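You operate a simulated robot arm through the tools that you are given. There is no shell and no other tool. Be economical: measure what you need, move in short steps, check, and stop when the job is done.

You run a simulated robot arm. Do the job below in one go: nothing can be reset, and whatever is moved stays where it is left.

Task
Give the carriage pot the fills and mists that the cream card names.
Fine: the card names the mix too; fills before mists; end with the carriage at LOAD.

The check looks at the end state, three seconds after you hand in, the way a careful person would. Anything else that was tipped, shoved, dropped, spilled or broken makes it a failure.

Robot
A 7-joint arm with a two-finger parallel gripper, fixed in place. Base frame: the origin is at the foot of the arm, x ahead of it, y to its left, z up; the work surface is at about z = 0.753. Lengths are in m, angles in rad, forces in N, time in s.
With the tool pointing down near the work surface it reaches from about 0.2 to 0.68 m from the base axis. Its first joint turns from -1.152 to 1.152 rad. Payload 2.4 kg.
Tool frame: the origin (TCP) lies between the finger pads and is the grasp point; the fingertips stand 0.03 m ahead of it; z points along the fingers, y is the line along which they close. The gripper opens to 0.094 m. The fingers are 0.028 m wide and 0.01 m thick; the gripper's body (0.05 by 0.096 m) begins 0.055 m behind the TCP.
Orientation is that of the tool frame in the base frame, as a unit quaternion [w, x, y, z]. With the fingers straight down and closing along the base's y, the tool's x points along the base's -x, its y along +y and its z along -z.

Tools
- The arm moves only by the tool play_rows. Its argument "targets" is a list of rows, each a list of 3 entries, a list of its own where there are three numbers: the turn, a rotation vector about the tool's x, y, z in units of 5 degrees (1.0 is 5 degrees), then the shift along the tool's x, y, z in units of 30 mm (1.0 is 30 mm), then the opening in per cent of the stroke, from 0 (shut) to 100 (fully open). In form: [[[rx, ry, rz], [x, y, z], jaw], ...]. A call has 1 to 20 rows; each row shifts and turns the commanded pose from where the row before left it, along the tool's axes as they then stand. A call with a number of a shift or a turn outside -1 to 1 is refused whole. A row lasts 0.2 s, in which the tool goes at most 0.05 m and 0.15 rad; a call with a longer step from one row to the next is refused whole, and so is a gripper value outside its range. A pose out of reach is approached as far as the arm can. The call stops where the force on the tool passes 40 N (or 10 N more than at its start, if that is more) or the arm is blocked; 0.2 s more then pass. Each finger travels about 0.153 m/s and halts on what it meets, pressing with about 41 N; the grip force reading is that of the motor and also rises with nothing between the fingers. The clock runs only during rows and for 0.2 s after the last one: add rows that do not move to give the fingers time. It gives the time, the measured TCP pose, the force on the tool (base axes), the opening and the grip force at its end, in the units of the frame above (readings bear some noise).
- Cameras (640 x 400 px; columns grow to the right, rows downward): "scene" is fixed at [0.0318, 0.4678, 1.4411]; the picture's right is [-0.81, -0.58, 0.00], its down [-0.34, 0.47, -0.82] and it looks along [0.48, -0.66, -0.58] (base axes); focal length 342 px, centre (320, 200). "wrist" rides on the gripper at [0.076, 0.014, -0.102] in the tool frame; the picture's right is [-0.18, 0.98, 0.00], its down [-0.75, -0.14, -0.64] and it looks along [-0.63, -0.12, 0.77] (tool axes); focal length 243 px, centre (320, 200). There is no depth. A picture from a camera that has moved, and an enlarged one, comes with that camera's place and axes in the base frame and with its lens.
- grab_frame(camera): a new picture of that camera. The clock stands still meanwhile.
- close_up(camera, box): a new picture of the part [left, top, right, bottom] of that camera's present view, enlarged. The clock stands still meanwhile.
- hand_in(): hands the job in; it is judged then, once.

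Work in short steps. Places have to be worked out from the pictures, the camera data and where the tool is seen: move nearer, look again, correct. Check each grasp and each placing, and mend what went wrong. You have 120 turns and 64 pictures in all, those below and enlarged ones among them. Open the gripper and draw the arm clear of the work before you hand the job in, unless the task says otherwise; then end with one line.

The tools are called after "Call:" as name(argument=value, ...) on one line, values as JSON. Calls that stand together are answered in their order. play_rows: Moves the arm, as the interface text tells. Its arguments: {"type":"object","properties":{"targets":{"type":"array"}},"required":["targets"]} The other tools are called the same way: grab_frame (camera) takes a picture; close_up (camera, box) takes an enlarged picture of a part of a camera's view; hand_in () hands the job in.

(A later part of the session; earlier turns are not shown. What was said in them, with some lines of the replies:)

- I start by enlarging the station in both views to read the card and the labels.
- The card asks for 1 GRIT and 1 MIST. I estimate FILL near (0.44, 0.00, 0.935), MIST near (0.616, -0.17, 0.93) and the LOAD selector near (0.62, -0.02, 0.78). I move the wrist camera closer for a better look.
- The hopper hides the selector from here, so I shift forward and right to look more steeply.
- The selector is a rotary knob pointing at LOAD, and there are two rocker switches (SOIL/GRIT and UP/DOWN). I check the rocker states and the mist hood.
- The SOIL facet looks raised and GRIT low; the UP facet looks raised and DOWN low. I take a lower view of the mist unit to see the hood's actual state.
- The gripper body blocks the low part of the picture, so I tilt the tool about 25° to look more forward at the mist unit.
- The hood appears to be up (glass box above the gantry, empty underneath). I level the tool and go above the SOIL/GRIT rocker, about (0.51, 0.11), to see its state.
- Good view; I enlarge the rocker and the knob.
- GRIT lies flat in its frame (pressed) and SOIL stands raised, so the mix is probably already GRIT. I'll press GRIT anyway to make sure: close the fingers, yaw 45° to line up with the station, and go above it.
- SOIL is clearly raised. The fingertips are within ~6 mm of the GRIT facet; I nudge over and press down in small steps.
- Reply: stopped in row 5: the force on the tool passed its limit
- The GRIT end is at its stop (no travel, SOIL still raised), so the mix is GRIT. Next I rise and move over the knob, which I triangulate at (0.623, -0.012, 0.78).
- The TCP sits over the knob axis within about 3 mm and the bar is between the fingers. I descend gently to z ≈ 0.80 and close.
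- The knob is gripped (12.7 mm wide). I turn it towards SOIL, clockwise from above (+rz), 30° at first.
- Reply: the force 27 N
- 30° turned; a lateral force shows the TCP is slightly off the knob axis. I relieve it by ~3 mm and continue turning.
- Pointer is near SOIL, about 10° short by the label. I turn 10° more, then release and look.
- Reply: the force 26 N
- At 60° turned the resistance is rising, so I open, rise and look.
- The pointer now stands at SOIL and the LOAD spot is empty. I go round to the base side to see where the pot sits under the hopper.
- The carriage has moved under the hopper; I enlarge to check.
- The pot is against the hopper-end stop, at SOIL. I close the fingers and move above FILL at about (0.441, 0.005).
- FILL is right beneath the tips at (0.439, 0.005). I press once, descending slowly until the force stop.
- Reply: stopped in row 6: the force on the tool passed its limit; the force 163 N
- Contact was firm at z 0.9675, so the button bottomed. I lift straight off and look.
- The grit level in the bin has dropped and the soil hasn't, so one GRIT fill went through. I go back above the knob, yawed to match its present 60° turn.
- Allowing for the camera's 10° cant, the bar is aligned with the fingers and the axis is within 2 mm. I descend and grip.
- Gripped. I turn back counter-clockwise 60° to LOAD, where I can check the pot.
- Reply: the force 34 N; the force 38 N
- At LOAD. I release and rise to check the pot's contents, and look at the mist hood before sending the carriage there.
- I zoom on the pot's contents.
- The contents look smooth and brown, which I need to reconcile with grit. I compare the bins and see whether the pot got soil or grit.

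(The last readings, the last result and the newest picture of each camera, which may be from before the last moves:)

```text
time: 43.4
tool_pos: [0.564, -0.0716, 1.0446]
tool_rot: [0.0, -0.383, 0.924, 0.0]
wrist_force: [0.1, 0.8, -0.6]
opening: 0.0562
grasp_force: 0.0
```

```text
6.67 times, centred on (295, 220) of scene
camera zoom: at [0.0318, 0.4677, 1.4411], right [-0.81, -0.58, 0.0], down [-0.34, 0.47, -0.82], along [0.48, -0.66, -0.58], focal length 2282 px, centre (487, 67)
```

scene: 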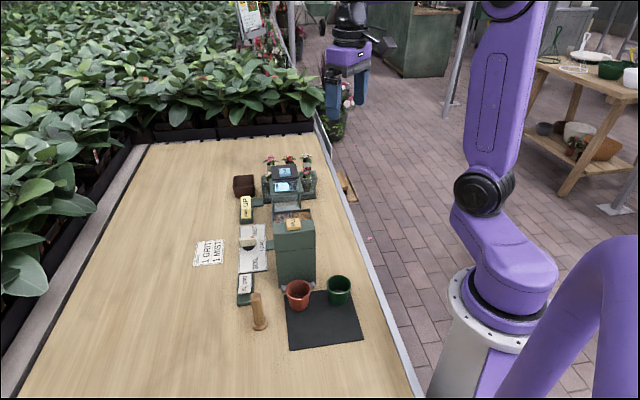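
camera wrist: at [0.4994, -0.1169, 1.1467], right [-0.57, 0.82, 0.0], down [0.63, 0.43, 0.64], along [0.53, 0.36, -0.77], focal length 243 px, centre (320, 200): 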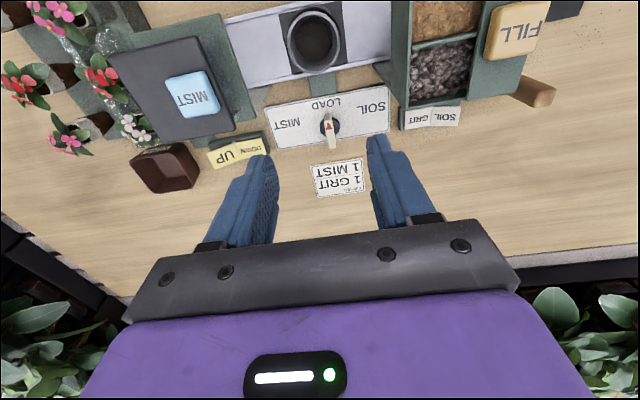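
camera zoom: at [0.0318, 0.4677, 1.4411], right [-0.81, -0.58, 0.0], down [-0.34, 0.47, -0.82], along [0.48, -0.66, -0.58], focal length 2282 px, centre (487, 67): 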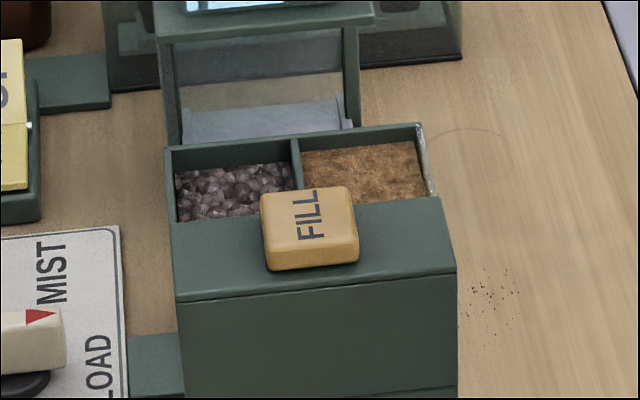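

I lower the camera over the pot for a sharper look at its contents.

Call:
play_rows(targets=[[[0, 0, 0], [0.1, 0, 0.9], 60], [[0, 0, 0], [0.1, 0, 0.9], 60], [[0, 0, 0], [0, 0, 0.9], 60], [[0, 0, 0], [0, 0, 0.9], 60], [[0, 0, 0], [0, 0, 0], 60]])

Call:
close_up(camera="wrist", box=[250, 0, 390, 100])

```text
time: 44.6
tool_pos: [0.5601, -0.0747, 0.9357]
tool_rot: [0.001, -0.383, 0.924, 0.0]
wrist_force: [-0.2, -0.4, 0.1]
opening: 0.0565
grasp_force: 0.0
```

```text
4.00 times, centred on (320, 50) of wrist
camera zoom: at [0.4945, -0.1194, 1.038], right [-0.57, 0.82, 0.0], down [0.63, 0.43, 0.64], along [0.53, 0.36, -0.77], focal length 970 px, centre (320, 800)
```

zoom: 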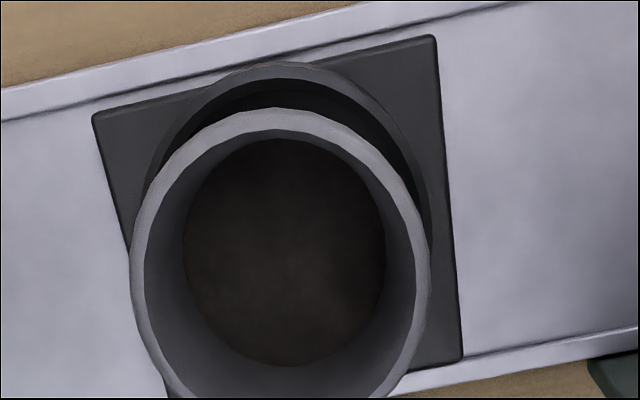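

The pot's surface is dark grey-brown (red/blue ratio like the grit, not the ochre soil) and only the grit bin dropped, so the grit fill is in. DOWN on the second rocker is pressed, so the hood is down and I need UP before moving the carriage. UP is far out, about (0.76, -0.13, 0.79), so I rise, yaw the other way and tilt to reach it.

Call:
play_rows(targets=[[[0, 0, 0], [0, 0, -1], 0], [[0, 0, 0], [0, 0, -1], 0], [[0, 0, 1], [0, 0, -1], 0], [[0, 0, 1], [0, 0, -1], 0], [[0, 0, 1], [0, 0, 0], 0], [[0, 0, 1], [0, 0, 0], 0], [[0, 0, 1], [0, 0, 0], 0], [[0, 0, 1], [0, 0, 0], 0], [[0, 0, 1], [0, 0, 0], 0], [[0, 0, 1], [0, 0, 0], 0], [[0, 0, 1], [0, 0, 0], 0], [[0, 0, 1], [0, 0, 0], 0], [[0, 0, 1], [0, 0, 0], 0], [[0, 0, 1], [0, 0, 0], 0], [[0, 0, 1], [0, 0, 0], 0], [[0, 0, 1], [0, 0, 0], 0], [[0, 0, 1], [0, 0, 0], 0], [[0, 0, 1], [0, 0, 0], 0], [[0, 0, 1], [0, 0, 0], 0], [[0, 0, 1], [0, 0, 0], 0]])

Call:
play_rows(targets=[[[0, -1, 0], [0, 0, 0], 0], [[0, -1, 0], [0, 0, 0], 0], [[0, -1, 0], [0, 0, 0], 0], [[0, -1, 0], [0, 0, 0], 0], [[0, -1, 0], [0, 0, 0], 0], [[0, -1, 0], [0, 0, 0], 0], [[0, -1, 0], [0, 0, 0], 0], [[0, -1, 0], [0, 0, 0], 0], [[0, 0, 0], [0, 0, 0], 0]])

```text
time: 48.8
tool_pos: [0.5584, -0.0758, 1.0564]
tool_rot: [0.001, 0.384, 0.923, 0.0]
wrist_force: [0.5, 0.2, 0.1]
opening: 0.0
grasp_force: 33.1
```

```text
time: 50.8
tool_pos: [0.5589, -0.0756, 1.0566]
tool_rot: [0.316, 0.359, 0.868, -0.131]
wrist_force: [-0.1, 0.2, -0.2]
opening: 0.0
grasp_force: 32.9
```

I move out sideways first (+v) and then down along the tilted tool axis, to ~7 cm short of UP.

Call:
play_rows(targets=[[[0, 0, 0], [0, 0.85, 0], 0], [[0, 0, 0], [0, 0.85, 0], 0], [[0, 0, 0], [0, 0.85, 0], 0], [[0, 0, 0], [0, 0.85, 0], 0], [[0, 0, 0], [0.11, 0, 0.94], 0], [[0, 0, 0], [0.11, 0, 0.94], 0], [[0, 0, 0], [0.11, 0, 0.94], 0], [[0, 0, 0], [0.11, 0, 0.94], 0], [[0, 0, 0], [0.11, 0, 0.94], 0], [[0, 0, 0], [0.11, 0, 0.94], 0], [[0, 0, 0], [0, 0, 0], 0]])

Call:
grab_frame(camera="wrist")

Call:
close_up(camera="scene", box=[210, 150, 350, 260])

```text
time: 53.2
tool_pos: [0.6952, -0.0696, 0.9149]
tool_rot: [0.317, 0.359, 0.868, -0.131]
wrist_force: [0.1, 0.3, 0.2]
opening: 0.0
grasp_force: 32.7
```

```text
21 pictures are left
camera wrist: at [0.6181, 0.0277, 0.9439], right [0.79, 0.6, 0.12], down [0.02, -0.22, 0.98], along [0.61, -0.77, -0.18], focal length 243 px, centre (320, 200)
```

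wrist: 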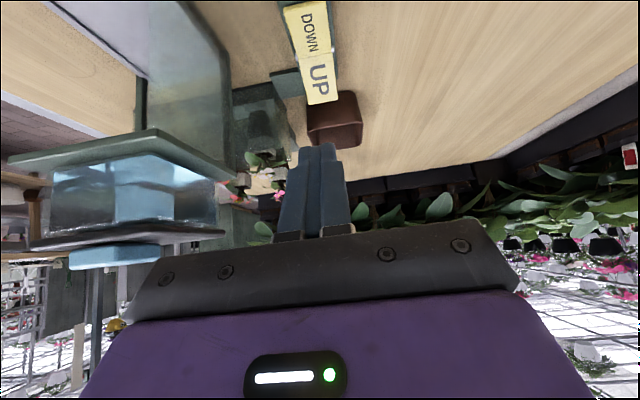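

```text
3.64 times, centred on (280, 205) of scene
camera zoom: at [0.0318, 0.4677, 1.4411], right [-0.81, -0.58, 0.0], down [-0.34, 0.47, -0.82], along [0.48, -0.66, -0.58], focal length 1245 px, centre (466, 182)
```

zoom: 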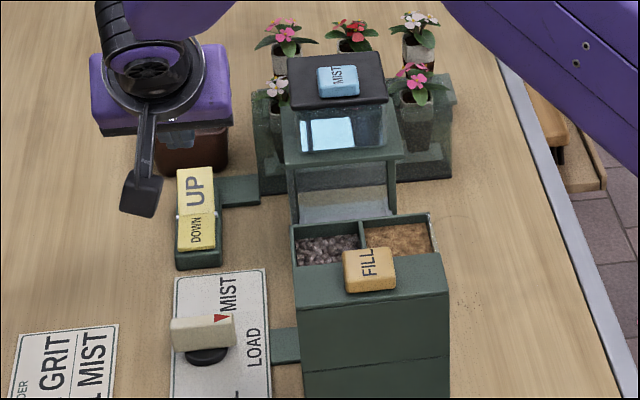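

UP is confirmed near (0.76, -0.13, 0.79), reachable on the tool axis ~12 cm ahead. I press along the axis, slowly at the end.

Call:
play_rows(targets=[[[0, 0, 0], [0.09, 0, 0.9], 0], [[0, 0, 0], [0.09, 0, 0.9], 0], [[0, 0, 0], [0.09, 0, 0.9], 0], [[0, 0, 0], [0, 0, 0.25], 0], [[0, 0, 0], [0, 0, 0.25], 0], [[0, 0, 0], [0, 0, 0.25], 0], [[0, 0, 0], [0, 0, 0.25], 0], [[0, 0, 0], [0, 0, 0.25], 0], [[0, 0, 0], [0, 0, 0.25], 0], [[0, 0, 0], [0, 0, 0.25], 0]])

Call:
close_up(camera="scene", box=[210, 130, 350, 240])

```text
time: 55.4
tool_pos: [0.7545, -0.1266, 0.8069]
tool_rot: [0.317, 0.359, 0.868, -0.131]
wrist_force: [-1.5, 0.1, 3.8]
opening: 0.0
grasp_force: 32.9
```

```text
3.64 times, centred on (280, 185) of scene
camera zoom: at [0.0316, 0.4678, 1.4411], right [-0.81, -0.58, 0.0], down [-0.34, 0.47, -0.82], along [0.48, -0.66, -0.58], focal length 1245 px, centre (466, 254)
```

zoom: 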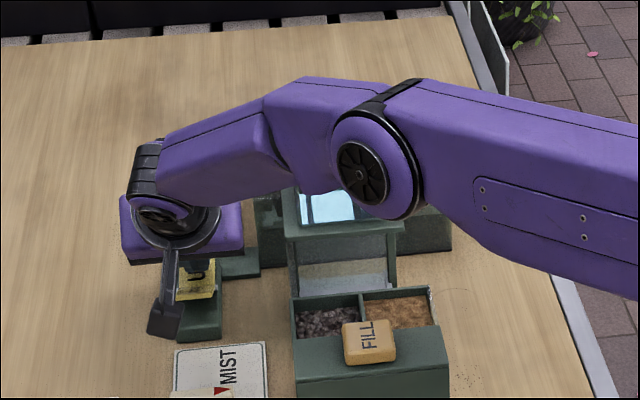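

Light contact (4 N) at the UP facet; I continue pressing.

Call:
play_rows(targets=[[[0, 0, 0], [0, 0, 0.25], 0], [[0, 0, 0], [0, 0, 0.25], 0], [[0, 0, 0], [0, 0, 0.25], 0]])

```text
time: 55.9
tool_pos: [0.7611, -0.1276, 0.8066]
tool_rot: [0.324, 0.358, 0.866, -0.129]
wrist_force: [-1.0, 0.5, 4.4]
opening: 0.0001
grasp_force: 33.2
out of reach, approached as far as the arm can: row 2
stopped in row 2: the force on the tool passed its limit (the readings are from after the stop); the commanded pose is now the measured one
```

A force stop came with the reach limit. I back off along the axis and look at the rocker and hood.

Call:
play_rows(targets=[[[0, 0, 0], [0, 0, -0.9], 0], [[0, 0, 0], [0, 0, -0.9], 0], [[0, 0, 0], [0, 0, -0.9], 0], [[0, 0, 0], [0, 0, -0.9], 0], [[0, 0, 0], [0, 0, 0], 0]])

Call:
grab_frame(camera="wrist")

Call:
grab_frame(camera="scene")

```text
time: 57.1
tool_pos: [0.7091, -0.0783, 0.8869]
tool_rot: [0.324, 0.357, 0.867, -0.128]
wrist_force: [0.1, -0.8, 0.4]
opening: 0.0001
grasp_force: 33.1
```

```text
18 pictures are left
camera wrist: at [0.6307, 0.0179, 0.9146], right [0.79, 0.6, 0.13], down [0.0, -0.21, 0.98], along [0.61, -0.77, -0.17], focal length 243 px, centre (320, 200)
```

wrist: 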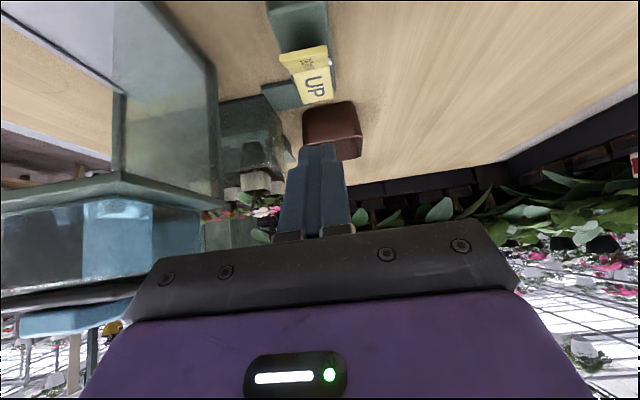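

```text
17 pictures are left
```

scene: 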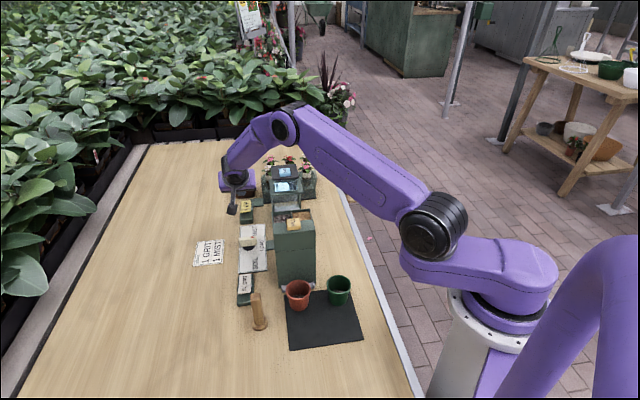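

The rocker has flipped: UP is now flat and DOWN raised. I check whether the hood moved.

Call:
close_up(camera="scene", box=[210, 150, 350, 260])

```text
3.64 times, centred on (280, 205) of scene
camera zoom: at [0.0318, 0.4678, 1.4411], right [-0.81, -0.58, 0.0], down [-0.34, 0.47, -0.82], along [0.48, -0.66, -0.58], focal length 1245 px, centre (466, 182)
```

zoom: 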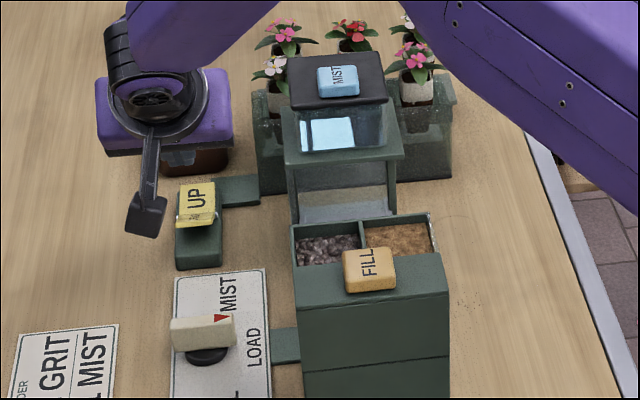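

The hood cap hasn't moved: it stands above the gantry. I retreat, untilt and yaw back for the knob, then look again after a few seconds in case the hood is slow.

Call:
play_rows(targets=[[[0, 0, 0], [0, 0, -0.9], 0], [[0, 0, 0], [0, 0, -0.9], 0], [[0, 0, 0], [0, 0, -0.9], 0], [[0, 1, 0], [0, 0, 0], 0], [[0, 1, 0], [0, 0, 0], 0], [[0, 1, 0], [0, 0, 0], 0], [[0, 1, 0], [0, 0, 0], 0], [[0, 1, 0], [0, 0, 0], 0], [[0, 1, 0], [0, 0, 0], 0], [[0, 1, 0], [0, 0, 0], 0], [[0, 1, 0], [0, 0, 0], 0], [[0, 0, 0], [0, 0, 0], 0]])

Call:
play_rows(targets=[[[0, 0, -1], [0, 0, 0], 60], [[0, 0, -1], [0, 0, 0], 60], [[0, 0, -1], [0, 0, 0], 60], [[0, 0, -1], [0, 0, 0], 60], [[0, 0, -1], [0, 0, 0], 60], [[0, 0, -1], [0, 0, 0], 60], [[0, 0, -1], [0, 0, 0], 60], [[0, 0, -1], [0, 0, 0], 60], [[0, 0, -1], [0, 0, 0], 60], [[0, 0, -1], [0, 0, 0], 60], [[0, 0, -1], [0, 0, 0], 60], [[0, 0, -1], [0, 0, 0], 60], [[0, 0, -1], [0, 0, 0], 60], [[0, 0, -1], [0, 0, 0], 60], [[0, 0, -1], [0, 0, 0], 60], [[0, 0, -1], [0, 0, 0], 60], [[0, 0, -1], [0, 0, 0], 60], [[0, 0, -1], [0, 0, 0], 60], [[0, 0, 0], [0, 0, 0], 60]])

Call:
close_up(camera="scene", box=[210, 150, 350, 260])

```text
time: 59.7
tool_pos: [0.6719, -0.0415, 0.9487]
tool_rot: [0.007, 0.38, 0.925, 0.002]
wrist_force: [-0.9, -0.6, 0.7]
opening: 0.0002
grasp_force: 33.2
```

```text
time: 63.7
tool_pos: [0.6727, -0.0419, 0.9489]
tool_rot: [0.006, -0.387, 0.922, -0.004]
wrist_force: [-0.1, 0.3, 0.3]
opening: 0.0564
grasp_force: 0.1
```

```text
3.64 times, centred on (280, 205) of scene
camera zoom: at [0.0318, 0.4678, 1.4411], right [-0.81, -0.58, 0.0], down [-0.34, 0.47, -0.82], along [0.48, -0.66, -0.58], focal length 1245 px, centre (466, 182)
```

zoom: 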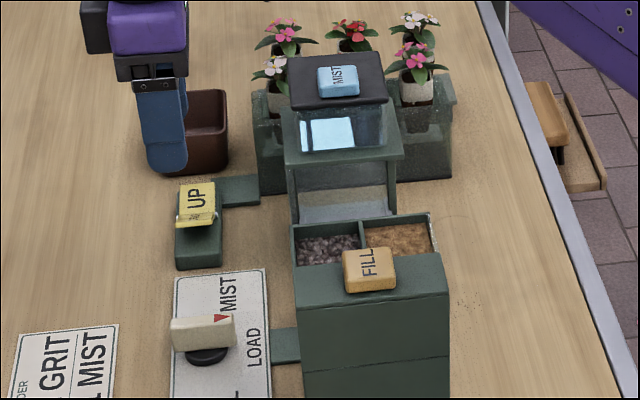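

No change, so the hood is clear as it stands and the rocker is at UP. I go down onto the knob at LOAD and grip it.

Call:
play_rows(targets=[[[0, 0, 0], [0.15, 0.93, 0], 60], [[0, 0, 0], [0.15, 0.93, 0], 60], [[0, 0, 0], [0, 0, 1], 60], [[0, 0, 0], [0, 0, 1], 60], [[0, 0, 0], [0, 0, 1], 60], [[0, 0, 0], [0, 0, 0.9], 60], [[0, 0, 0], [0, 0, 0.5], 60], [[0, 0, 0], [0, 0, 0.4], 60], [[0, 0, 0], [0, 0, 0], 30], [[0, 0, 0], [0, 0, 0], 5], [[0, 0, 0], [0, 0, 0], 5]])

```text
time: 66.1
tool_pos: [0.6272, -0.0101, 0.8044]
tool_rot: [0.003, -0.387, 0.922, -0.003]
wrist_force: [-10.1, 6.8, 4.6]
opening: 0.0124
grasp_force: 45.2
```

Gripped at 12.4 mm. I turn counter-clockwise towards MIST, 30° first.

Call:
play_rows(targets=[[[0, 0, -1], [0, 0, 0], 5], [[0, 0, -1], [0, 0, 0], 5], [[0, 0, -1], [0, 0, 0], 5], [[0, 0, -1], [0, 0, 0], 5], [[0, 0, -1], [0, 0, 0], 5], [[0, 0, -1], [0, 0, 0], 5], [[0, 0, 0], [0, 0, 0], 5]])

Call:
play_rows(targets=[[[0, 0, -1], [0, 0, 0], 5], [[0, 0, -1], [0, 0, 0], 5], [[0, 0, -1], [0, 0, 0], 5], [[0, 0, -1], [0, 0, 0], 5], [[0, 0, -1], [0, 0, 0], 5], [[0, 0, -1], [0, 0, 0], 5], [[0, 0, 0], [0, 0, 0], 5]])

Call:
close_up(camera="scene", box=[210, 150, 350, 260])

```text
time: 67.7
tool_pos: [0.6274, -0.0088, 0.803]
tool_rot: [0.004, -0.612, 0.79, -0.005]
wrist_force: [-15.1, 9.9, 9.2]
opening: 0.0133
grasp_force: 45.8
```

```text
time: 69.3
tool_pos: [0.6276, -0.0094, 0.805]
tool_rot: [-0.004, 0.796, -0.606, 0.007]
wrist_force: [-9.7, 14.1, 10.4]
opening: 0.0131
grasp_force: 45.2
```

```text
3.64 times, centred on (280, 205) of scene
camera zoom: at [0.0314, 0.4681, 1.441], right [-0.81, -0.58, 0.0], down [-0.34, 0.47, -0.82], along [0.48, -0.66, -0.58], focal length 1245 px, centre (466, 182)
```

zoom: 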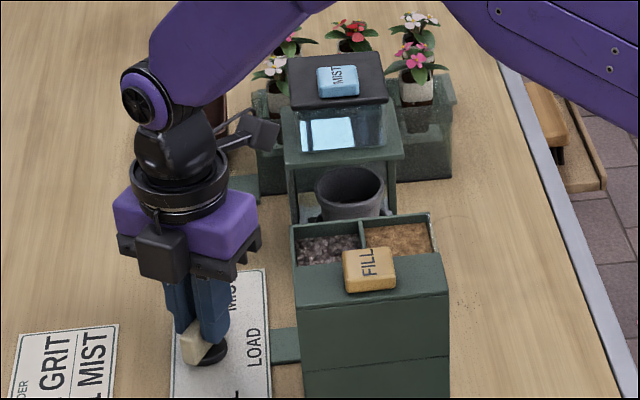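

The pot is entering the gantry. I release, rise clear and look.

Call:
play_rows(targets=[[[0, 0, 0], [0, 0, 0], 60], [[0, 0, 0], [0, 0, 0], 60], [[0, 0, 0], [0, 0, -1], 60], [[0, 0, 0], [0, 0, -1], 60], [[0, 0, 0], [0, 0, -1], 60], [[0, 0, 0], [0, 0, -1], 60], [[0, 0, 0], [0, 0, -1], 60], [[0, 0, 1], [0, 0, -1], 0], [[0, 0, 1], [0, 0, -1], 0], [[0, 0, 1], [0, 0, -1], 0], [[0, 0, 1], [0, 0, 0], 0], [[0, 0, 1], [0, 0, 0], 0], [[0, 0, 1], [0, 0, 0], 0], [[0, 0, 0], [0, 0, 0], 0]])

Call:
close_up(camera="scene", box=[210, 150, 350, 260])

```text
time: 72.3
tool_pos: [0.6252, -0.0094, 1.0438]
tool_rot: [0.005, -0.611, 0.792, -0.007]
wrist_force: [0.1, -0.8, -0.1]
opening: 0.0002
grasp_force: 32.6
```

```text
3.64 times, centred on (280, 205) of scene
camera zoom: at [0.0318, 0.4678, 1.4411], right [-0.81, -0.58, 0.0], down [-0.34, 0.47, -0.82], along [0.48, -0.66, -0.58], focal length 1245 px, centre (466, 182)
```

zoom: 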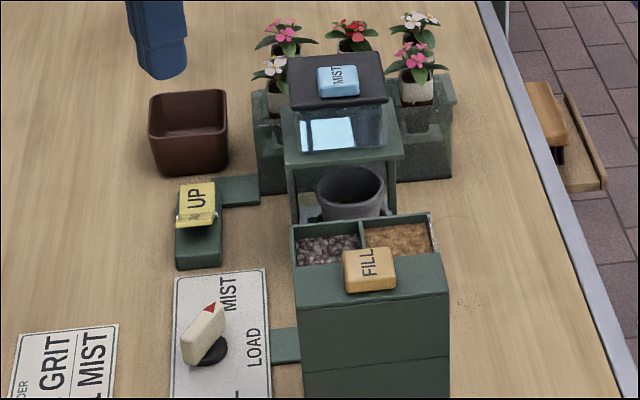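

The pot is at the gantry; I zoom to judge whether it is fully under the hood.

Call:
close_up(camera="scene", box=[265, 155, 335, 215])

```text
6.67 times, centred on (300, 185) of scene
camera zoom: at [0.0318, 0.4678, 1.4411], right [-0.81, -0.58, 0.0], down [-0.34, 0.47, -0.82], along [0.48, -0.66, -0.58], focal length 2282 px, centre (453, 300)
```

zoom: 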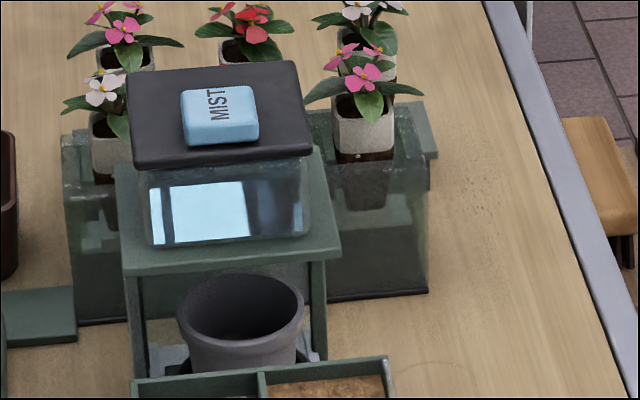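

With the rim at z 0.823 (triangulated) the pot centre works out at u 0.565 against the MIST button's 0.561, so it is fully under the hood. Now for DOWN: I yaw to -45°, tilt 25° and go above the raised DOWN end at about (0.719, -0.086).

Call:
play_rows(targets=[[[0, 0, 1], [0, 0, 0], 0], [[0, 0, 1], [0, 0, 0], 0], [[0, 0, 1], [0, 0, 0], 0], [[0, 0, 1], [0, 0, 0], 0], [[0, 0, 1], [0, 0, 0], 0], [[0, 0, 1], [0, 0, 0], 0], [[0, 0, 1], [0, 0, 0], 0], [[0, 0, 1], [0, 0, 0], 0], [[0, 0, 1], [0, 0, 0], 0], [[0, 0, 1], [0, 0, 0], 0], [[0, 0, 1], [0, 0, 0], 0], [[0, 0, 1], [0, 0, 0], 0], [[0, 0, 1], [0, 0, 0], 0], [[0, 0, 1], [0, 0, 0], 0], [[0, 0, 1], [0, 0, 0], 0], [[0, 0, 1], [0, 0, 0], 0], [[0, 0, 1], [0, 0, 0], 0], [[0, 0, 1], [0, 0, 0], 0], [[0, 0, 1], [0, 0, 0], 0], [[0, 0, 1], [0, 0, 0], 0]])

Call:
play_rows(targets=[[[0, 0, 1], [0, 0, 0], 0], [[0, 0, 1], [0, 0, 0], 0], [[0, 0, 1], [0, 0, 0], 0], [[0, 0, 1], [0, 0, 0], 0], [[0, -1, 0], [0, 0, 0], 0], [[0, -1, 0], [0, 0, 0], 0], [[0, -1, 0], [0, 0, 0], 0], [[0, -1, 0], [0, 0, 0], 0], [[0, -1, 0], [0, 0, 0], 0], [[0, 0, 0], [-0.13, 0.057, 0.94], 0], [[0, 0, 0], [-0.13, 0.057, 0.94], 0], [[0, 0, 0], [-0.13, 0.057, 0.94], 0], [[0, 0, 0], [-0.13, 0.057, 0.94], 0], [[0, 0, 0], [-0.13, 0.057, 0.94], 0], [[0, 0, 0], [-0.13, 0.057, 0.94], 0], [[0, 0, 0], [-0.13, 0.057, 0.94], 0], [[0, 0, 0], [0, 0, 0], 0]])

Call:
grab_frame(camera="wrist")

```text
time: 76.5
tool_pos: [0.6246, -0.0097, 1.0452]
tool_rot: [0.008, 0.214, 0.977, 0.0]
wrist_force: [-0.4, -0.1, -0.1]
opening: 0.0
grasp_force: 32.9
```

```text
time: 80.1
tool_pos: [0.7133, -0.0773, 0.8786]
tool_rot: [0.208, 0.37, 0.902, -0.081]
wrist_force: [0.2, -0.7, -0.4]
opening: 0.0
grasp_force: 32.5
```

```text
11 pictures are left
camera wrist: at [0.6425, 0.0111, 0.9375], right [0.81, 0.58, 0.09], down [0.18, -0.39, 0.9], along [0.56, -0.71, -0.42], focal length 243 px, centre (320, 200)
```

wrist: 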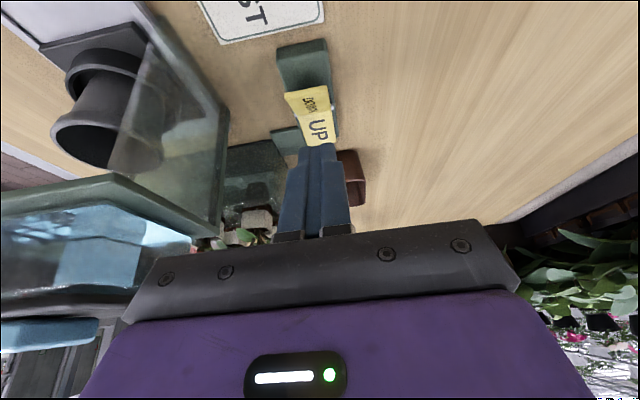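

The DOWN facet (raised) is under the tips to within 5 mm. I correct that and press vertically.

Call:
play_rows(targets=[[[0, 0, 0], [0, -0.17, 0], 0], [[0, 0, 0], [0.14, 0, 0.3], 0], [[0, 0, 0], [0.14, 0, 0.3], 0], [[0, 0, 0], [0.14, 0, 0.3], 0], [[0, 0, 0], [0.14, 0, 0.3], 0], [[0, 0, 0], [0.14, 0, 0.3], 0], [[0, 0, 0], [0.14, 0, 0.3], 0], [[0, 0, 0], [0.1, 0, 0.22], 0], [[0, 0, 0], [0.1, 0, 0.22], 0]])

Call:
close_up(camera="scene", box=[210, 140, 350, 250])

```text
time: 82.1
tool_pos: [0.7094, -0.0792, 0.8057]
tool_rot: [0.208, 0.371, 0.901, -0.081]
wrist_force: [-16.9, 3.8, 22.8]
opening: 0.0
grasp_force: 32.4
```

```text
3.64 times, centred on (280, 195) of scene
camera zoom: at [0.0308, 0.4679, 1.441], right [-0.81, -0.58, 0.0], down [-0.34, 0.47, -0.82], along [0.48, -0.66, -0.58], focal length 1245 px, centre (466, 218)
```

zoom: 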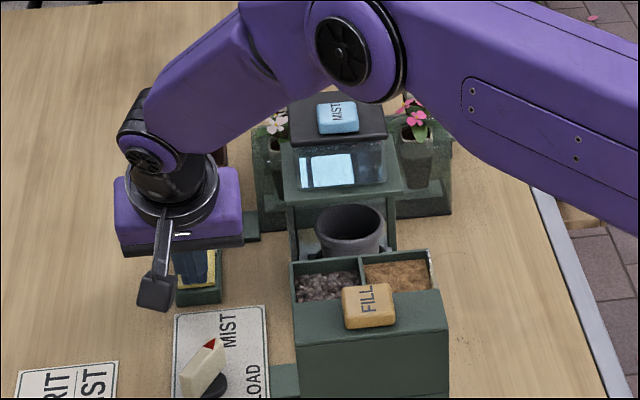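

28 N at tip z 0.778; I push a touch more, then back off vertically and look.

Call:
play_rows(targets=[[[0, 0, 0], [0.07, 0, 0.15], 0], [[0, 0, 0], [0, 0, 0], 0]])

Call:
play_rows(targets=[[[0, 0, 0], [-0.4, 0, -0.9], 0], [[0, 0, 0], [-0.4, 0, -0.9], 0], [[0, 0, 0], [-0.4, 0, -0.9], 0], [[0, 0, 0], [-0.4, 0, -0.9], 0], [[0, 0, 0], [0, 0, 0], 0], [[0, 0, 0], [0, 0, 0], 0], [[0, 0, 0], [0, 0, 0], 0]])

Call:
close_up(camera="scene", box=[210, 140, 350, 250])

```text
time: 82.5
tool_pos: [0.7096, -0.0815, 0.8058]
tool_rot: [0.209, 0.37, 0.901, -0.082]
wrist_force: [-17.8, 3.6, 17.5]
opening: 0.0
grasp_force: 33.3
stopped in row 1: the force on the tool passed its limit (the readings are from after the stop); the commanded pose is now the measured one
```

```text
time: 84.1
tool_pos: [0.706, -0.0808, 0.9198]
tool_rot: [0.209, 0.37, 0.901, -0.081]
wrist_force: [0.6, 0.1, 0.2]
opening: 0.0
grasp_force: 32.8
```

```text
3.64 times, centred on (280, 195) of scene
camera zoom: at [0.0318, 0.4678, 1.4411], right [-0.81, -0.58, 0.0], down [-0.34, 0.47, -0.82], along [0.48, -0.66, -0.58], focal length 1245 px, centre (466, 218)
```

zoom: 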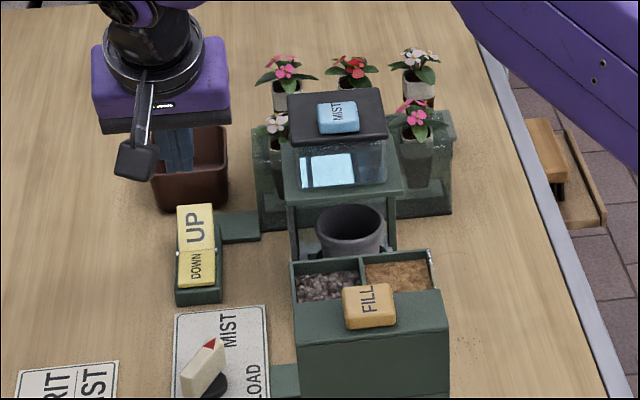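

DOWN is set, yet the outer hood hasn't moved; maybe a glass skirt inside does. I compare from the wrist camera.

Call:
grab_frame(camera="wrist")

```text
8 pictures are left
camera wrist: at [0.6358, 0.0079, 0.9797], right [0.81, 0.58, 0.09], down [0.18, -0.38, 0.91], along [0.56, -0.72, -0.42], focal length 243 px, centre (320, 200)
```

wrist: 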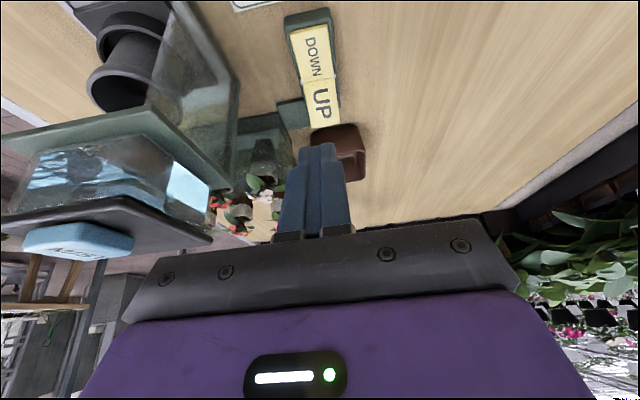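

No visible change. I raise, untilt and go above the MIST button at (0.616, -0.17), then look again; that also gives the hood time to move.

Call:
play_rows(targets=[[[0, 0, 0], [-0.4, 0, -0.9], 0], [[0, 0, 0], [-0.4, 0, -0.9], 0], [[0, 0, 0], [-0.4, 0, -0.9], 0], [[0, 0, 0], [-0.2, 0, -0.5], 0], [[0, 1, 0], [0, 0, 0], 0], [[0, 1, 0], [0, 0, 0], 0], [[0, 1, 0], [0, 0, 0], 0], [[0, 1, 0], [0, 0, 0], 0], [[0, 1, 0], [0, 0, 0], 0], [[0, 0, 0], [0, -0.845, 0], 0], [[0, 0, 0], [0, -0.845, 0], 0], [[0, 0, 0], [0, -0.845, 0], 0], [[0, 0, 0], [0, -0.845, 0], 0], [[0, 0, 0], [0, -0.845, 0], 0], [[0, 0, 0], [0, 0, 0], 0]])

Call:
grab_frame(camera="wrist")

```text
time: 87.3
tool_pos: [0.6039, -0.1661, 1.0226]
tool_rot: [0.008, 0.379, 0.925, 0.001]
wrist_force: [0.0, 1.3, -0.7]
opening: 0.0
grasp_force: 32.4
out of reach, approached as far as the arm can: row 8, 9
```

```text
7 pictures are left
camera wrist: at [0.5584, -0.1029, 1.1238], right [0.82, 0.57, 0.01], down [0.43, -0.63, 0.65], along [0.38, -0.53, -0.76], focal length 243 px, centre (320, 200)
```

wrist: 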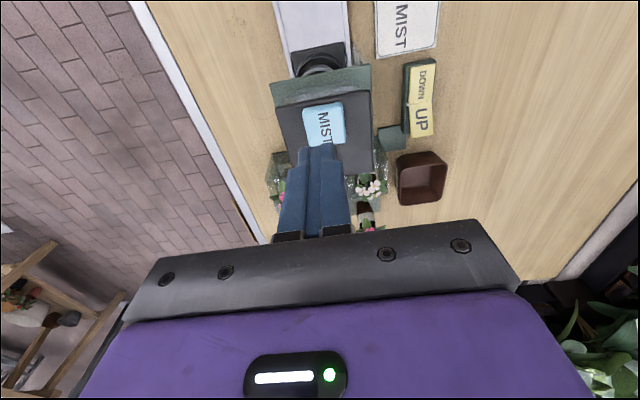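

The button is still at z ≈ 0.93 near (0.611, -0.168), just ahead of the tips, the pot is beneath the hood and DOWN is set. I press MIST once, slowly.

Call:
play_rows(targets=[[[0, 0, 0], [-0.15, 0.08, 0.6], 0], [[0, 0, 0], [0, 0, 0.5], 0], [[0, 0, 0], [0, 0, 0.2], 0], [[0, 0, 0], [0, 0, 0.2], 0], [[0, 0, 0], [0, 0, 0.2], 0], [[0, 0, 0], [0, 0, 0.2], 0], [[0, 0, 0], [0, 0, 0.2], 0]])

```text
time: 88.9
tool_pos: [0.6111, -0.1672, 0.9621]
tool_rot: [0.011, 0.379, 0.925, 0.001]
wrist_force: [-7.8, 4.3, 20.2]
opening: 0.0
grasp_force: 33.1
```

20 N contact at tip z 0.932; one more small step to bottom the button without releasing.

Call:
play_rows(targets=[[[0, 0, 0], [0, 0, 0.15], 0], [[0, 0, 0], [0, 0, 0.1], 0]])

Call:
close_up(camera="scene", box=[265, 150, 335, 215])

```text
time: 89.4
tool_pos: [0.6123, -0.1668, 0.9631]
tool_rot: [0.014, 0.38, 0.925, 0.001]
wrist_force: [-5.3, 1.8, 23.2]
opening: 0.0001
grasp_force: 33.1
stopped in row 2: the force on the tool passed its limit (the readings are from after the stop); the commanded pose is now the measured one
```

```text
6.15 times, centred on (300, 182) of scene
camera zoom: at [0.0311, 0.4679, 1.441], right [-0.81, -0.58, 0.0], down [-0.34, 0.47, -0.82], along [0.48, -0.66, -0.58], focal length 2107 px, centre (443, 308)
```

zoom: 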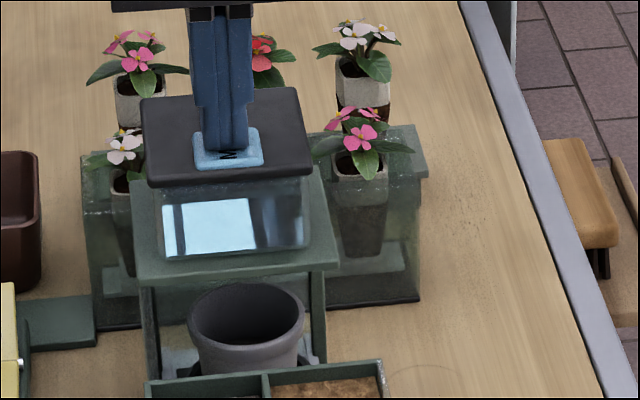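

The button is fully down. I release by lifting straight up, then return to the earlier tilt pose to set UP again before moving the carriage out.

Call:
play_rows(targets=[[[0, 0, 0], [0, 0, -1], 0], [[0, 0, 0], [0, 0, -1], 0], [[0, 0, 0], [0, 0, -1], 0], [[0, 0, 0], [0.85, 0.225, 0], 0], [[0, 0, 0], [0.85, 0.225, 0], 0], [[0, 0, 0], [0.85, 0.225, 0], 0], [[0, 0, 0], [0.85, 0.225, 0], 0], [[0, 0, 0], [0, 0, 0], 0]])

Call:
close_up(camera="scene", box=[215, 145, 345, 255])

```text
time: 91.2
tool_pos: [0.5558, -0.0751, 1.0451]
tool_rot: [0.01, 0.379, 0.925, 0.0]
wrist_force: [-0.4, -0.8, 0.1]
opening: 0.0
grasp_force: 32.6
```

```text
3.64 times, centred on (280, 200) of scene
camera zoom: at [0.0318, 0.4678, 1.4411], right [-0.81, -0.58, 0.0], down [-0.34, 0.47, -0.82], along [0.48, -0.66, -0.58], focal length 1245 px, centre (466, 200)
```

zoom: 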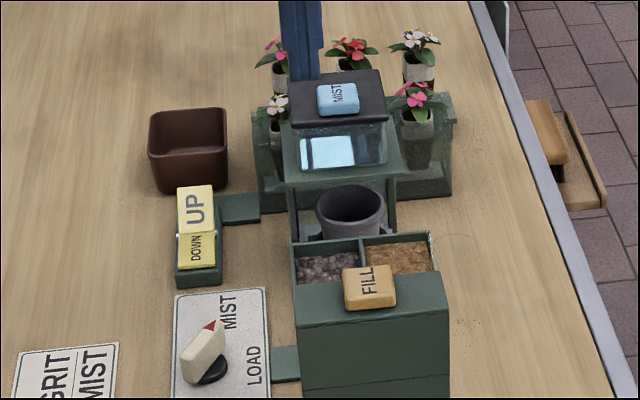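

Nothing has been disturbed and the button is back up. I tilt and press UP as before.

Call:
play_rows(targets=[[[0, -1, 0], [0, 0, 0], 0], [[0, -1, 0], [0, 0, 0], 0], [[0, -1, 0], [0, 0, 0], 0], [[0, -1, 0], [0, 0, 0], 0], [[0, -1, 0], [0, 0, 0], 0], [[0, -1, 0], [0, 0, 0], 0], [[0, -1, 0], [0, 0, 0], 0], [[0, -1, 0], [0, 0, 0], 0], [[0, 0, 0], [0, 0.85, 0], 0], [[0, 0, 0], [0, 0.85, 0], 0], [[0, 0, 0], [0, 0.85, 0], 0], [[0, 0, 0], [0, 0.85, 0], 0], [[0, 0, 0], [0.11, 0, 0.9], 0], [[0, 0, 0], [0.11, 0, 0.9], 0], [[0, 0, 0], [0.11, 0, 0.9], 0], [[0, 0, 0], [0.11, 0, 0.9], 0], [[0, 0, 0], [0.11, 0, 0.9], 0], [[0, 0, 0], [0.11, 0, 0.9], 0], [[0, 0, 0], [0, 0, 0], 0]])

```text
time: 95.2
tool_pos: [0.6956, -0.0658, 0.9125]
tool_rot: [0.326, 0.357, 0.866, -0.129]
wrist_force: [-0.1, 0.3, -0.3]
opening: 0.0
grasp_force: 32.8
```

Same pose as before within 4 mm; I press.

Call:
play_rows(targets=[[[0, 0, 0], [0.07, -0.1, 0.9], 0], [[0, 0, 0], [0.07, 0, 0.9], 0], [[0, 0, 0], [0.07, 0, 0.9], 0], [[0, 0, 0], [0, 0, 0.25], 0], [[0, 0, 0], [0, 0, 0.25], 0], [[0, 0, 0], [0, 0, 0.25], 0], [[0, 0, 0], [0, 0, 0.25], 0], [[0, 0, 0], [0, 0, 0.25], 0], [[0, 0, 0], [0, 0, 0.25], 0], [[0, 0, 0], [0, 0, 0.25], 0], [[0, 0, 0], [0, 0, 0.25], 0]])

```text
time: 97.6
tool_pos: [0.7569, -0.1271, 0.8057]
tool_rot: [0.331, 0.355, 0.865, -0.128]
wrist_force: [-9.6, 7.2, 23.6]
opening: 0.0
grasp_force: 33.0
```

26 N; one more small push, then I back off and return to level over the plate.

Call:
play_rows(targets=[[[0, 0, 0], [0, 0, 0.2], 0], [[0, 0, 0], [0, 0, 0], 0]])

Call:
play_rows(targets=[[[0, 0, 0], [0, 0, -0.9], 0], [[0, 0, 0], [0, 0, -0.9], 0], [[0, 0, 0], [0, 0, -0.9], 0], [[0, 0, 0], [0, 0, -0.9], 0], [[0, 0, 0], [0, 0, -0.9], 0], [[0, 0, 0], [0, 0, -0.9], 0], [[0, 0, 0], [0, 0, -0.9], 0], [[0, 1, 0], [0, 0, 0], 0], [[0, 1, 0], [0, 0, 0], 0], [[0, 1, 0], [0, 0, 0], 0], [[0, 1, 0], [0, 0, 0], 0], [[0, 1, 0], [0, 0, 0], 0], [[0, 1, 0], [0, 0, 0], 0], [[0, 1, 0], [0, 0, 0], 0], [[0, 1, 0], [0, 0, 0], 0], [[0, 0, 0], [0, 0, 0], 0]])

Call:
close_up(camera="scene", box=[215, 145, 345, 255])

```text
time: 98.0
tool_pos: [0.7614, -0.1276, 0.8056]
tool_rot: [0.334, 0.354, 0.864, -0.127]
wrist_force: [-1.7, 1.9, 5.3]
opening: 0.0
grasp_force: 33.0
stopped in row 2: the force on the tool passed its limit (the readings are from after the stop); the commanded pose is now the measured one
```

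```text
time: 101.4
tool_pos: [0.6689, -0.0419, 0.9457]
tool_rot: [0.016, 0.376, 0.926, 0.003]
wrist_force: [0.7, -0.2, -0.3]
opening: 0.0
grasp_force: 33.5
```

```text
3.64 times, centred on (280, 200) of scene
camera zoom: at [0.0318, 0.4677, 1.4411], right [-0.81, -0.58, 0.0], down [-0.34, 0.47, -0.82], along [0.48, -0.66, -0.58], focal length 1245 px, centre (466, 200)
```

zoom: 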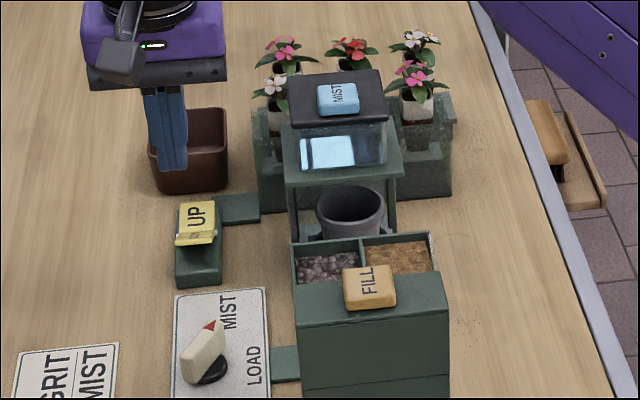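

UP is set (DOWN raised). I move over the knob, correct the small residual tilt and yaw to the MIST bar angle (105°).

Call:
play_rows(targets=[[[0, 0.4, 0], [0.88, -0.11, 0], 60], [[0, 0, 0], [0.88, -0.11, 0], 60], [[0, 0, -1], [0, 0, 0], 60], [[0, 0, -1], [0, 0, 0], 60], [[0, 0, -1], [0, 0, 0], 60], [[0, 0, -1], [0, 0, 0], 60], [[0, 0, -1], [0, 0, 0], 60], [[0, 0, -1], [0, 0, 0], 60], [[0, 0, -1], [0, 0, 0], 60], [[0, 0, -1], [0, 0, 0], 60], [[0, 0, -1], [0, 0, 0], 60], [[0, 0, -1], [0, 0, 0], 60], [[0, 0, -1], [0, 0, 0], 60], [[0, 0, -1], [0, 0, 0], 60], [[0, 0, -1], [0, 0, 0], 60], [[0, 0, -1], [0, 0, 0], 60], [[0, 0, -1], [0, 0, 0], 60], [[0, 0, -1], [0, 0, 0], 60], [[0, 0, -1], [0, 0, 0], 60], [[0, 0, -1], [0, 0, 0], 60]])

Call:
play_rows(targets=[[[0, 0, -1], [0, 0, 0], 60], [[0, 0, -1], [0, 0, 0], 60], [[0, 0, -1], [0, 0, 0], 60], [[0, 0, -1], [0, 0, 0], 60], [[0, 0, -1], [0, 0, 0], 60], [[0, 0, -1], [0, 0, 0], 60], [[0, 0, -1], [0, 0, 0], 60], [[0, 0, -1], [0, 0, 0], 60], [[0, 0, -1], [0, 0, 0], 60], [[0, 0, -1], [0, 0, 0], 60], [[0, 0, -1], [0, 0, 0], 60], [[0, 0, -1], [0, 0, 0], 60], [[0, 0, 0], [0, 0, 0], 60]])

```text
time: 105.6
tool_pos: [0.6283, -0.0108, 0.9467]
tool_rot: [0.007, -0.389, 0.921, 0.006]
wrist_force: [-0.2, 0.1, -0.2]
opening: 0.0567
grasp_force: 0.1
```

```text
time: 108.4
tool_pos: [0.6264, -0.011, 0.9452]
tool_rot: [-0.009, 0.798, -0.603, -0.001]
wrist_force: [0.3, -0.4, 1.0]
opening: 0.0564
grasp_force: 0.1
```

Position and yaw fit (105.8°). I descend onto the bar and grip.

Call:
play_rows(targets=[[[0, 0, 0], [0, 0, 1], 60], [[0, 0, 0], [0, 0, 1], 60], [[0, 0, 0], [0, 0, 0.9], 60], [[0, 0, 0], [0, 0, 0.7], 60], [[0, 0, 0], [0, 0, 0.6], 60], [[0, 0, 0], [0, 0, 0.5], 60], [[0, 0, 0], [0, 0, 0], 30], [[0, 0, 0], [0, 0, 0], 5], [[0, 0, 0], [0, 0, 0], 5]])

```text
time: 110.4
tool_pos: [0.6279, -0.0091, 0.804]
tool_rot: [-0.009, 0.797, -0.604, -0.002]
wrist_force: [-7.8, 0.1, 4.8]
opening: 0.0127
grasp_force: 45.2
```

Gripped. I turn 60° clockwise back to LOAD.

Call:
play_rows(targets=[[[0, 0, 1], [0, 0, 0], 5], [[0, 0, 1], [0, 0, 0], 5], [[0, 0, 1], [0, 0, 0], 5], [[0, 0, 1], [0, 0, 0], 5], [[0, 0, 1], [0, 0, 0], 5], [[0, 0, 1], [0, 0, 0], 5], [[0, 0, 0], [0, 0, 0], 5]])

Call:
play_rows(targets=[[[0, 0, 1], [0, 0, 0], 5], [[0, 0, 1], [0, 0, 0], 5], [[0, 0, 1], [0, 0, 0], 5], [[0, 0, 1], [0, 0, 0], 5], [[0, 0, 1], [0, 0, 0], 5], [[0, 0, 1], [0, 0, 0], 5], [[0, 0, 0], [0, 0, 0], 5]])

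```text
time: 112.0
tool_pos: [0.6289, -0.0085, 0.8041]
tool_rot: [0.008, -0.614, 0.79, 0.004]
wrist_force: [-6.4, -0.1, -12.9]
opening: 0.0127
grasp_force: 45.5
```

```text
time: 113.6
tool_pos: [0.6283, -0.0083, 0.8039]
tool_rot: [0.005, -0.387, 0.922, 0.006]
wrist_force: [-17.5, 0.4, -11.3]
opening: 0.0123
grasp_force: 44.7
```

At LOAD (yaw 45.5°). I release, rise, and take the same close view of the pot as before the misting.

Call:
play_rows(targets=[[[0, 0, 0], [0, 0, 0], 60], [[0, 0, 0], [0, 0, 0], 60], [[0, 0, 0], [0, 0, -1], 60], [[0, 0, 0], [0, 0, -1], 60], [[0, 0, 0], [0, 0, -1], 60], [[0, 0, 0], [0.6, 0, -1], 60], [[0, 0, 0], [0.6, 0, -1], 60], [[0, 0, 0], [0.6, 0, 0], 60], [[0, 0, 0], [0.6, 0, 0], 60], [[0, 0, 0], [0.6, 0, 0], 60], [[0, 0, 0], [0.1, 0, 0], 60], [[0, 0, 0], [0, 0, 0], 60]])

Call:
close_up(camera="wrist", box=[250, 0, 390, 100])

```text
time: 116.2
tool_pos: [0.5625, -0.077, 0.9532]
tool_rot: [0.007, -0.388, 0.921, 0.006]
wrist_force: [-0.1, 0.3, 0.0]
opening: 0.0565
grasp_force: 0.1
```

```text
4.00 times, centred on (320, 50) of wrist
camera zoom: at [0.4973, -0.1244, 1.0541], right [-0.58, 0.82, 0.01], down [0.62, 0.43, 0.65], along [0.53, 0.38, -0.76], focal length 970 px, centre (320, 800)
```

zoom: 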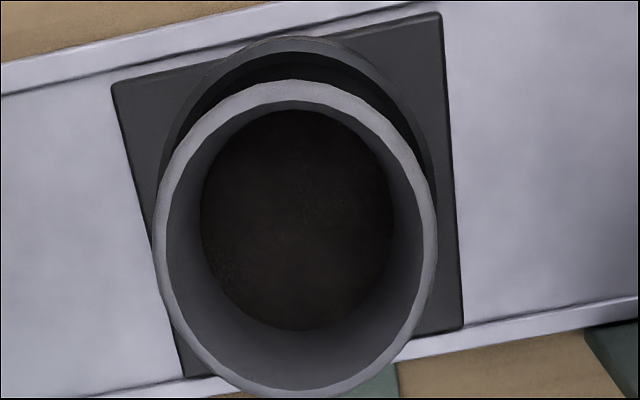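

The surface is visibly darker (damp) than before, so the mist took, and the carriage is at LOAD. I raise the arm clear and take a final scene check.

Call:
play_rows(targets=[[[0, 0, 0], [0, 0, -1], 100], [[0, 0, 0], [0, 0, -1], 100], [[0, 0, 0], [0, 0, -1], 100], [[0, 0, 0], [0, 0, -1], 100], [[0, 0, 0], [0, 0, -1], 100], [[0, 0, 0], [0.9, 0, -1], 100], [[0, 0, 0], [0.9, 0, -1], 100], [[0, 0, 0], [0.9, 0, -0.5], 100], [[0, 0, 0], [0.9, 0, 0], 100], [[0, 0, 0], [0.9, 0, 0], 100], [[0, 0, 0], [0, 0, 0], 100]])

Call:
close_up(camera="scene", box=[180, 140, 380, 350])

Call:
grab_frame(camera="wrist")

```text
time: 118.6
tool_pos: [0.465, -0.1779, 1.1739]
tool_rot: [0.007, -0.388, 0.921, 0.006]
wrist_force: [-1.2, -0.6, -0.1]
opening: 0.0941
grasp_force: 0.0
```

```text
1.90 times, centred on (280, 245) of scene
camera zoom: at [0.0318, 0.4677, 1.4411], right [-0.81, -0.58, 0.0], down [-0.34, 0.47, -0.82], along [0.48, -0.66, -0.58], focal length 652 px, centre (396, 114)
```

zoom: 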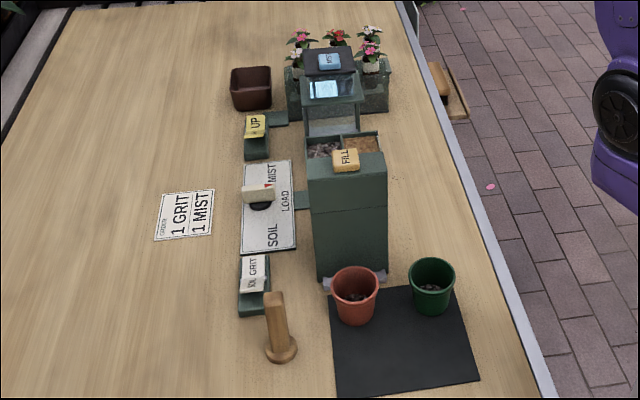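

```text
1 pictures are left
camera wrist: at [0.4004, -0.225, 1.2757], right [-0.58, 0.82, 0.01], down [0.62, 0.43, 0.65], along [0.53, 0.38, -0.76], focal length 243 px, centre (320, 200)
```

wrist: 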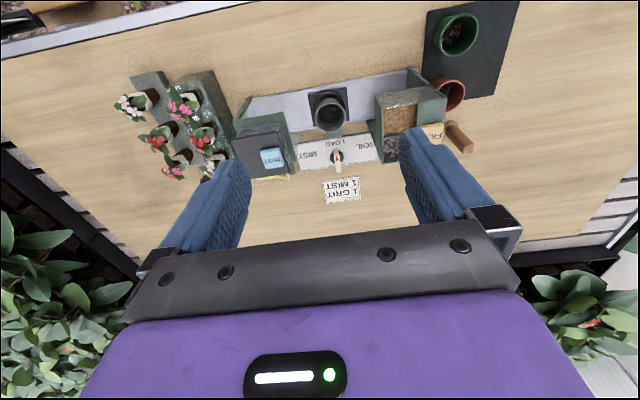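

The carriage and pointer are at LOAD, nothing else has been disturbed, and the gripper is open with the arm clear. I hand in.

Call:
hand_in()

```text
The job is handed in.
```

I gave the carriage pot one GRIT fill and then one MIST as the cream card says, and handed in with the carriage at LOAD. I judged the fill by the grit bin dropping and the mist by the pot's contents looking darker; the hood never visibly moved for UP or DOWN, and I left that switch at UP (it started at DOWN).
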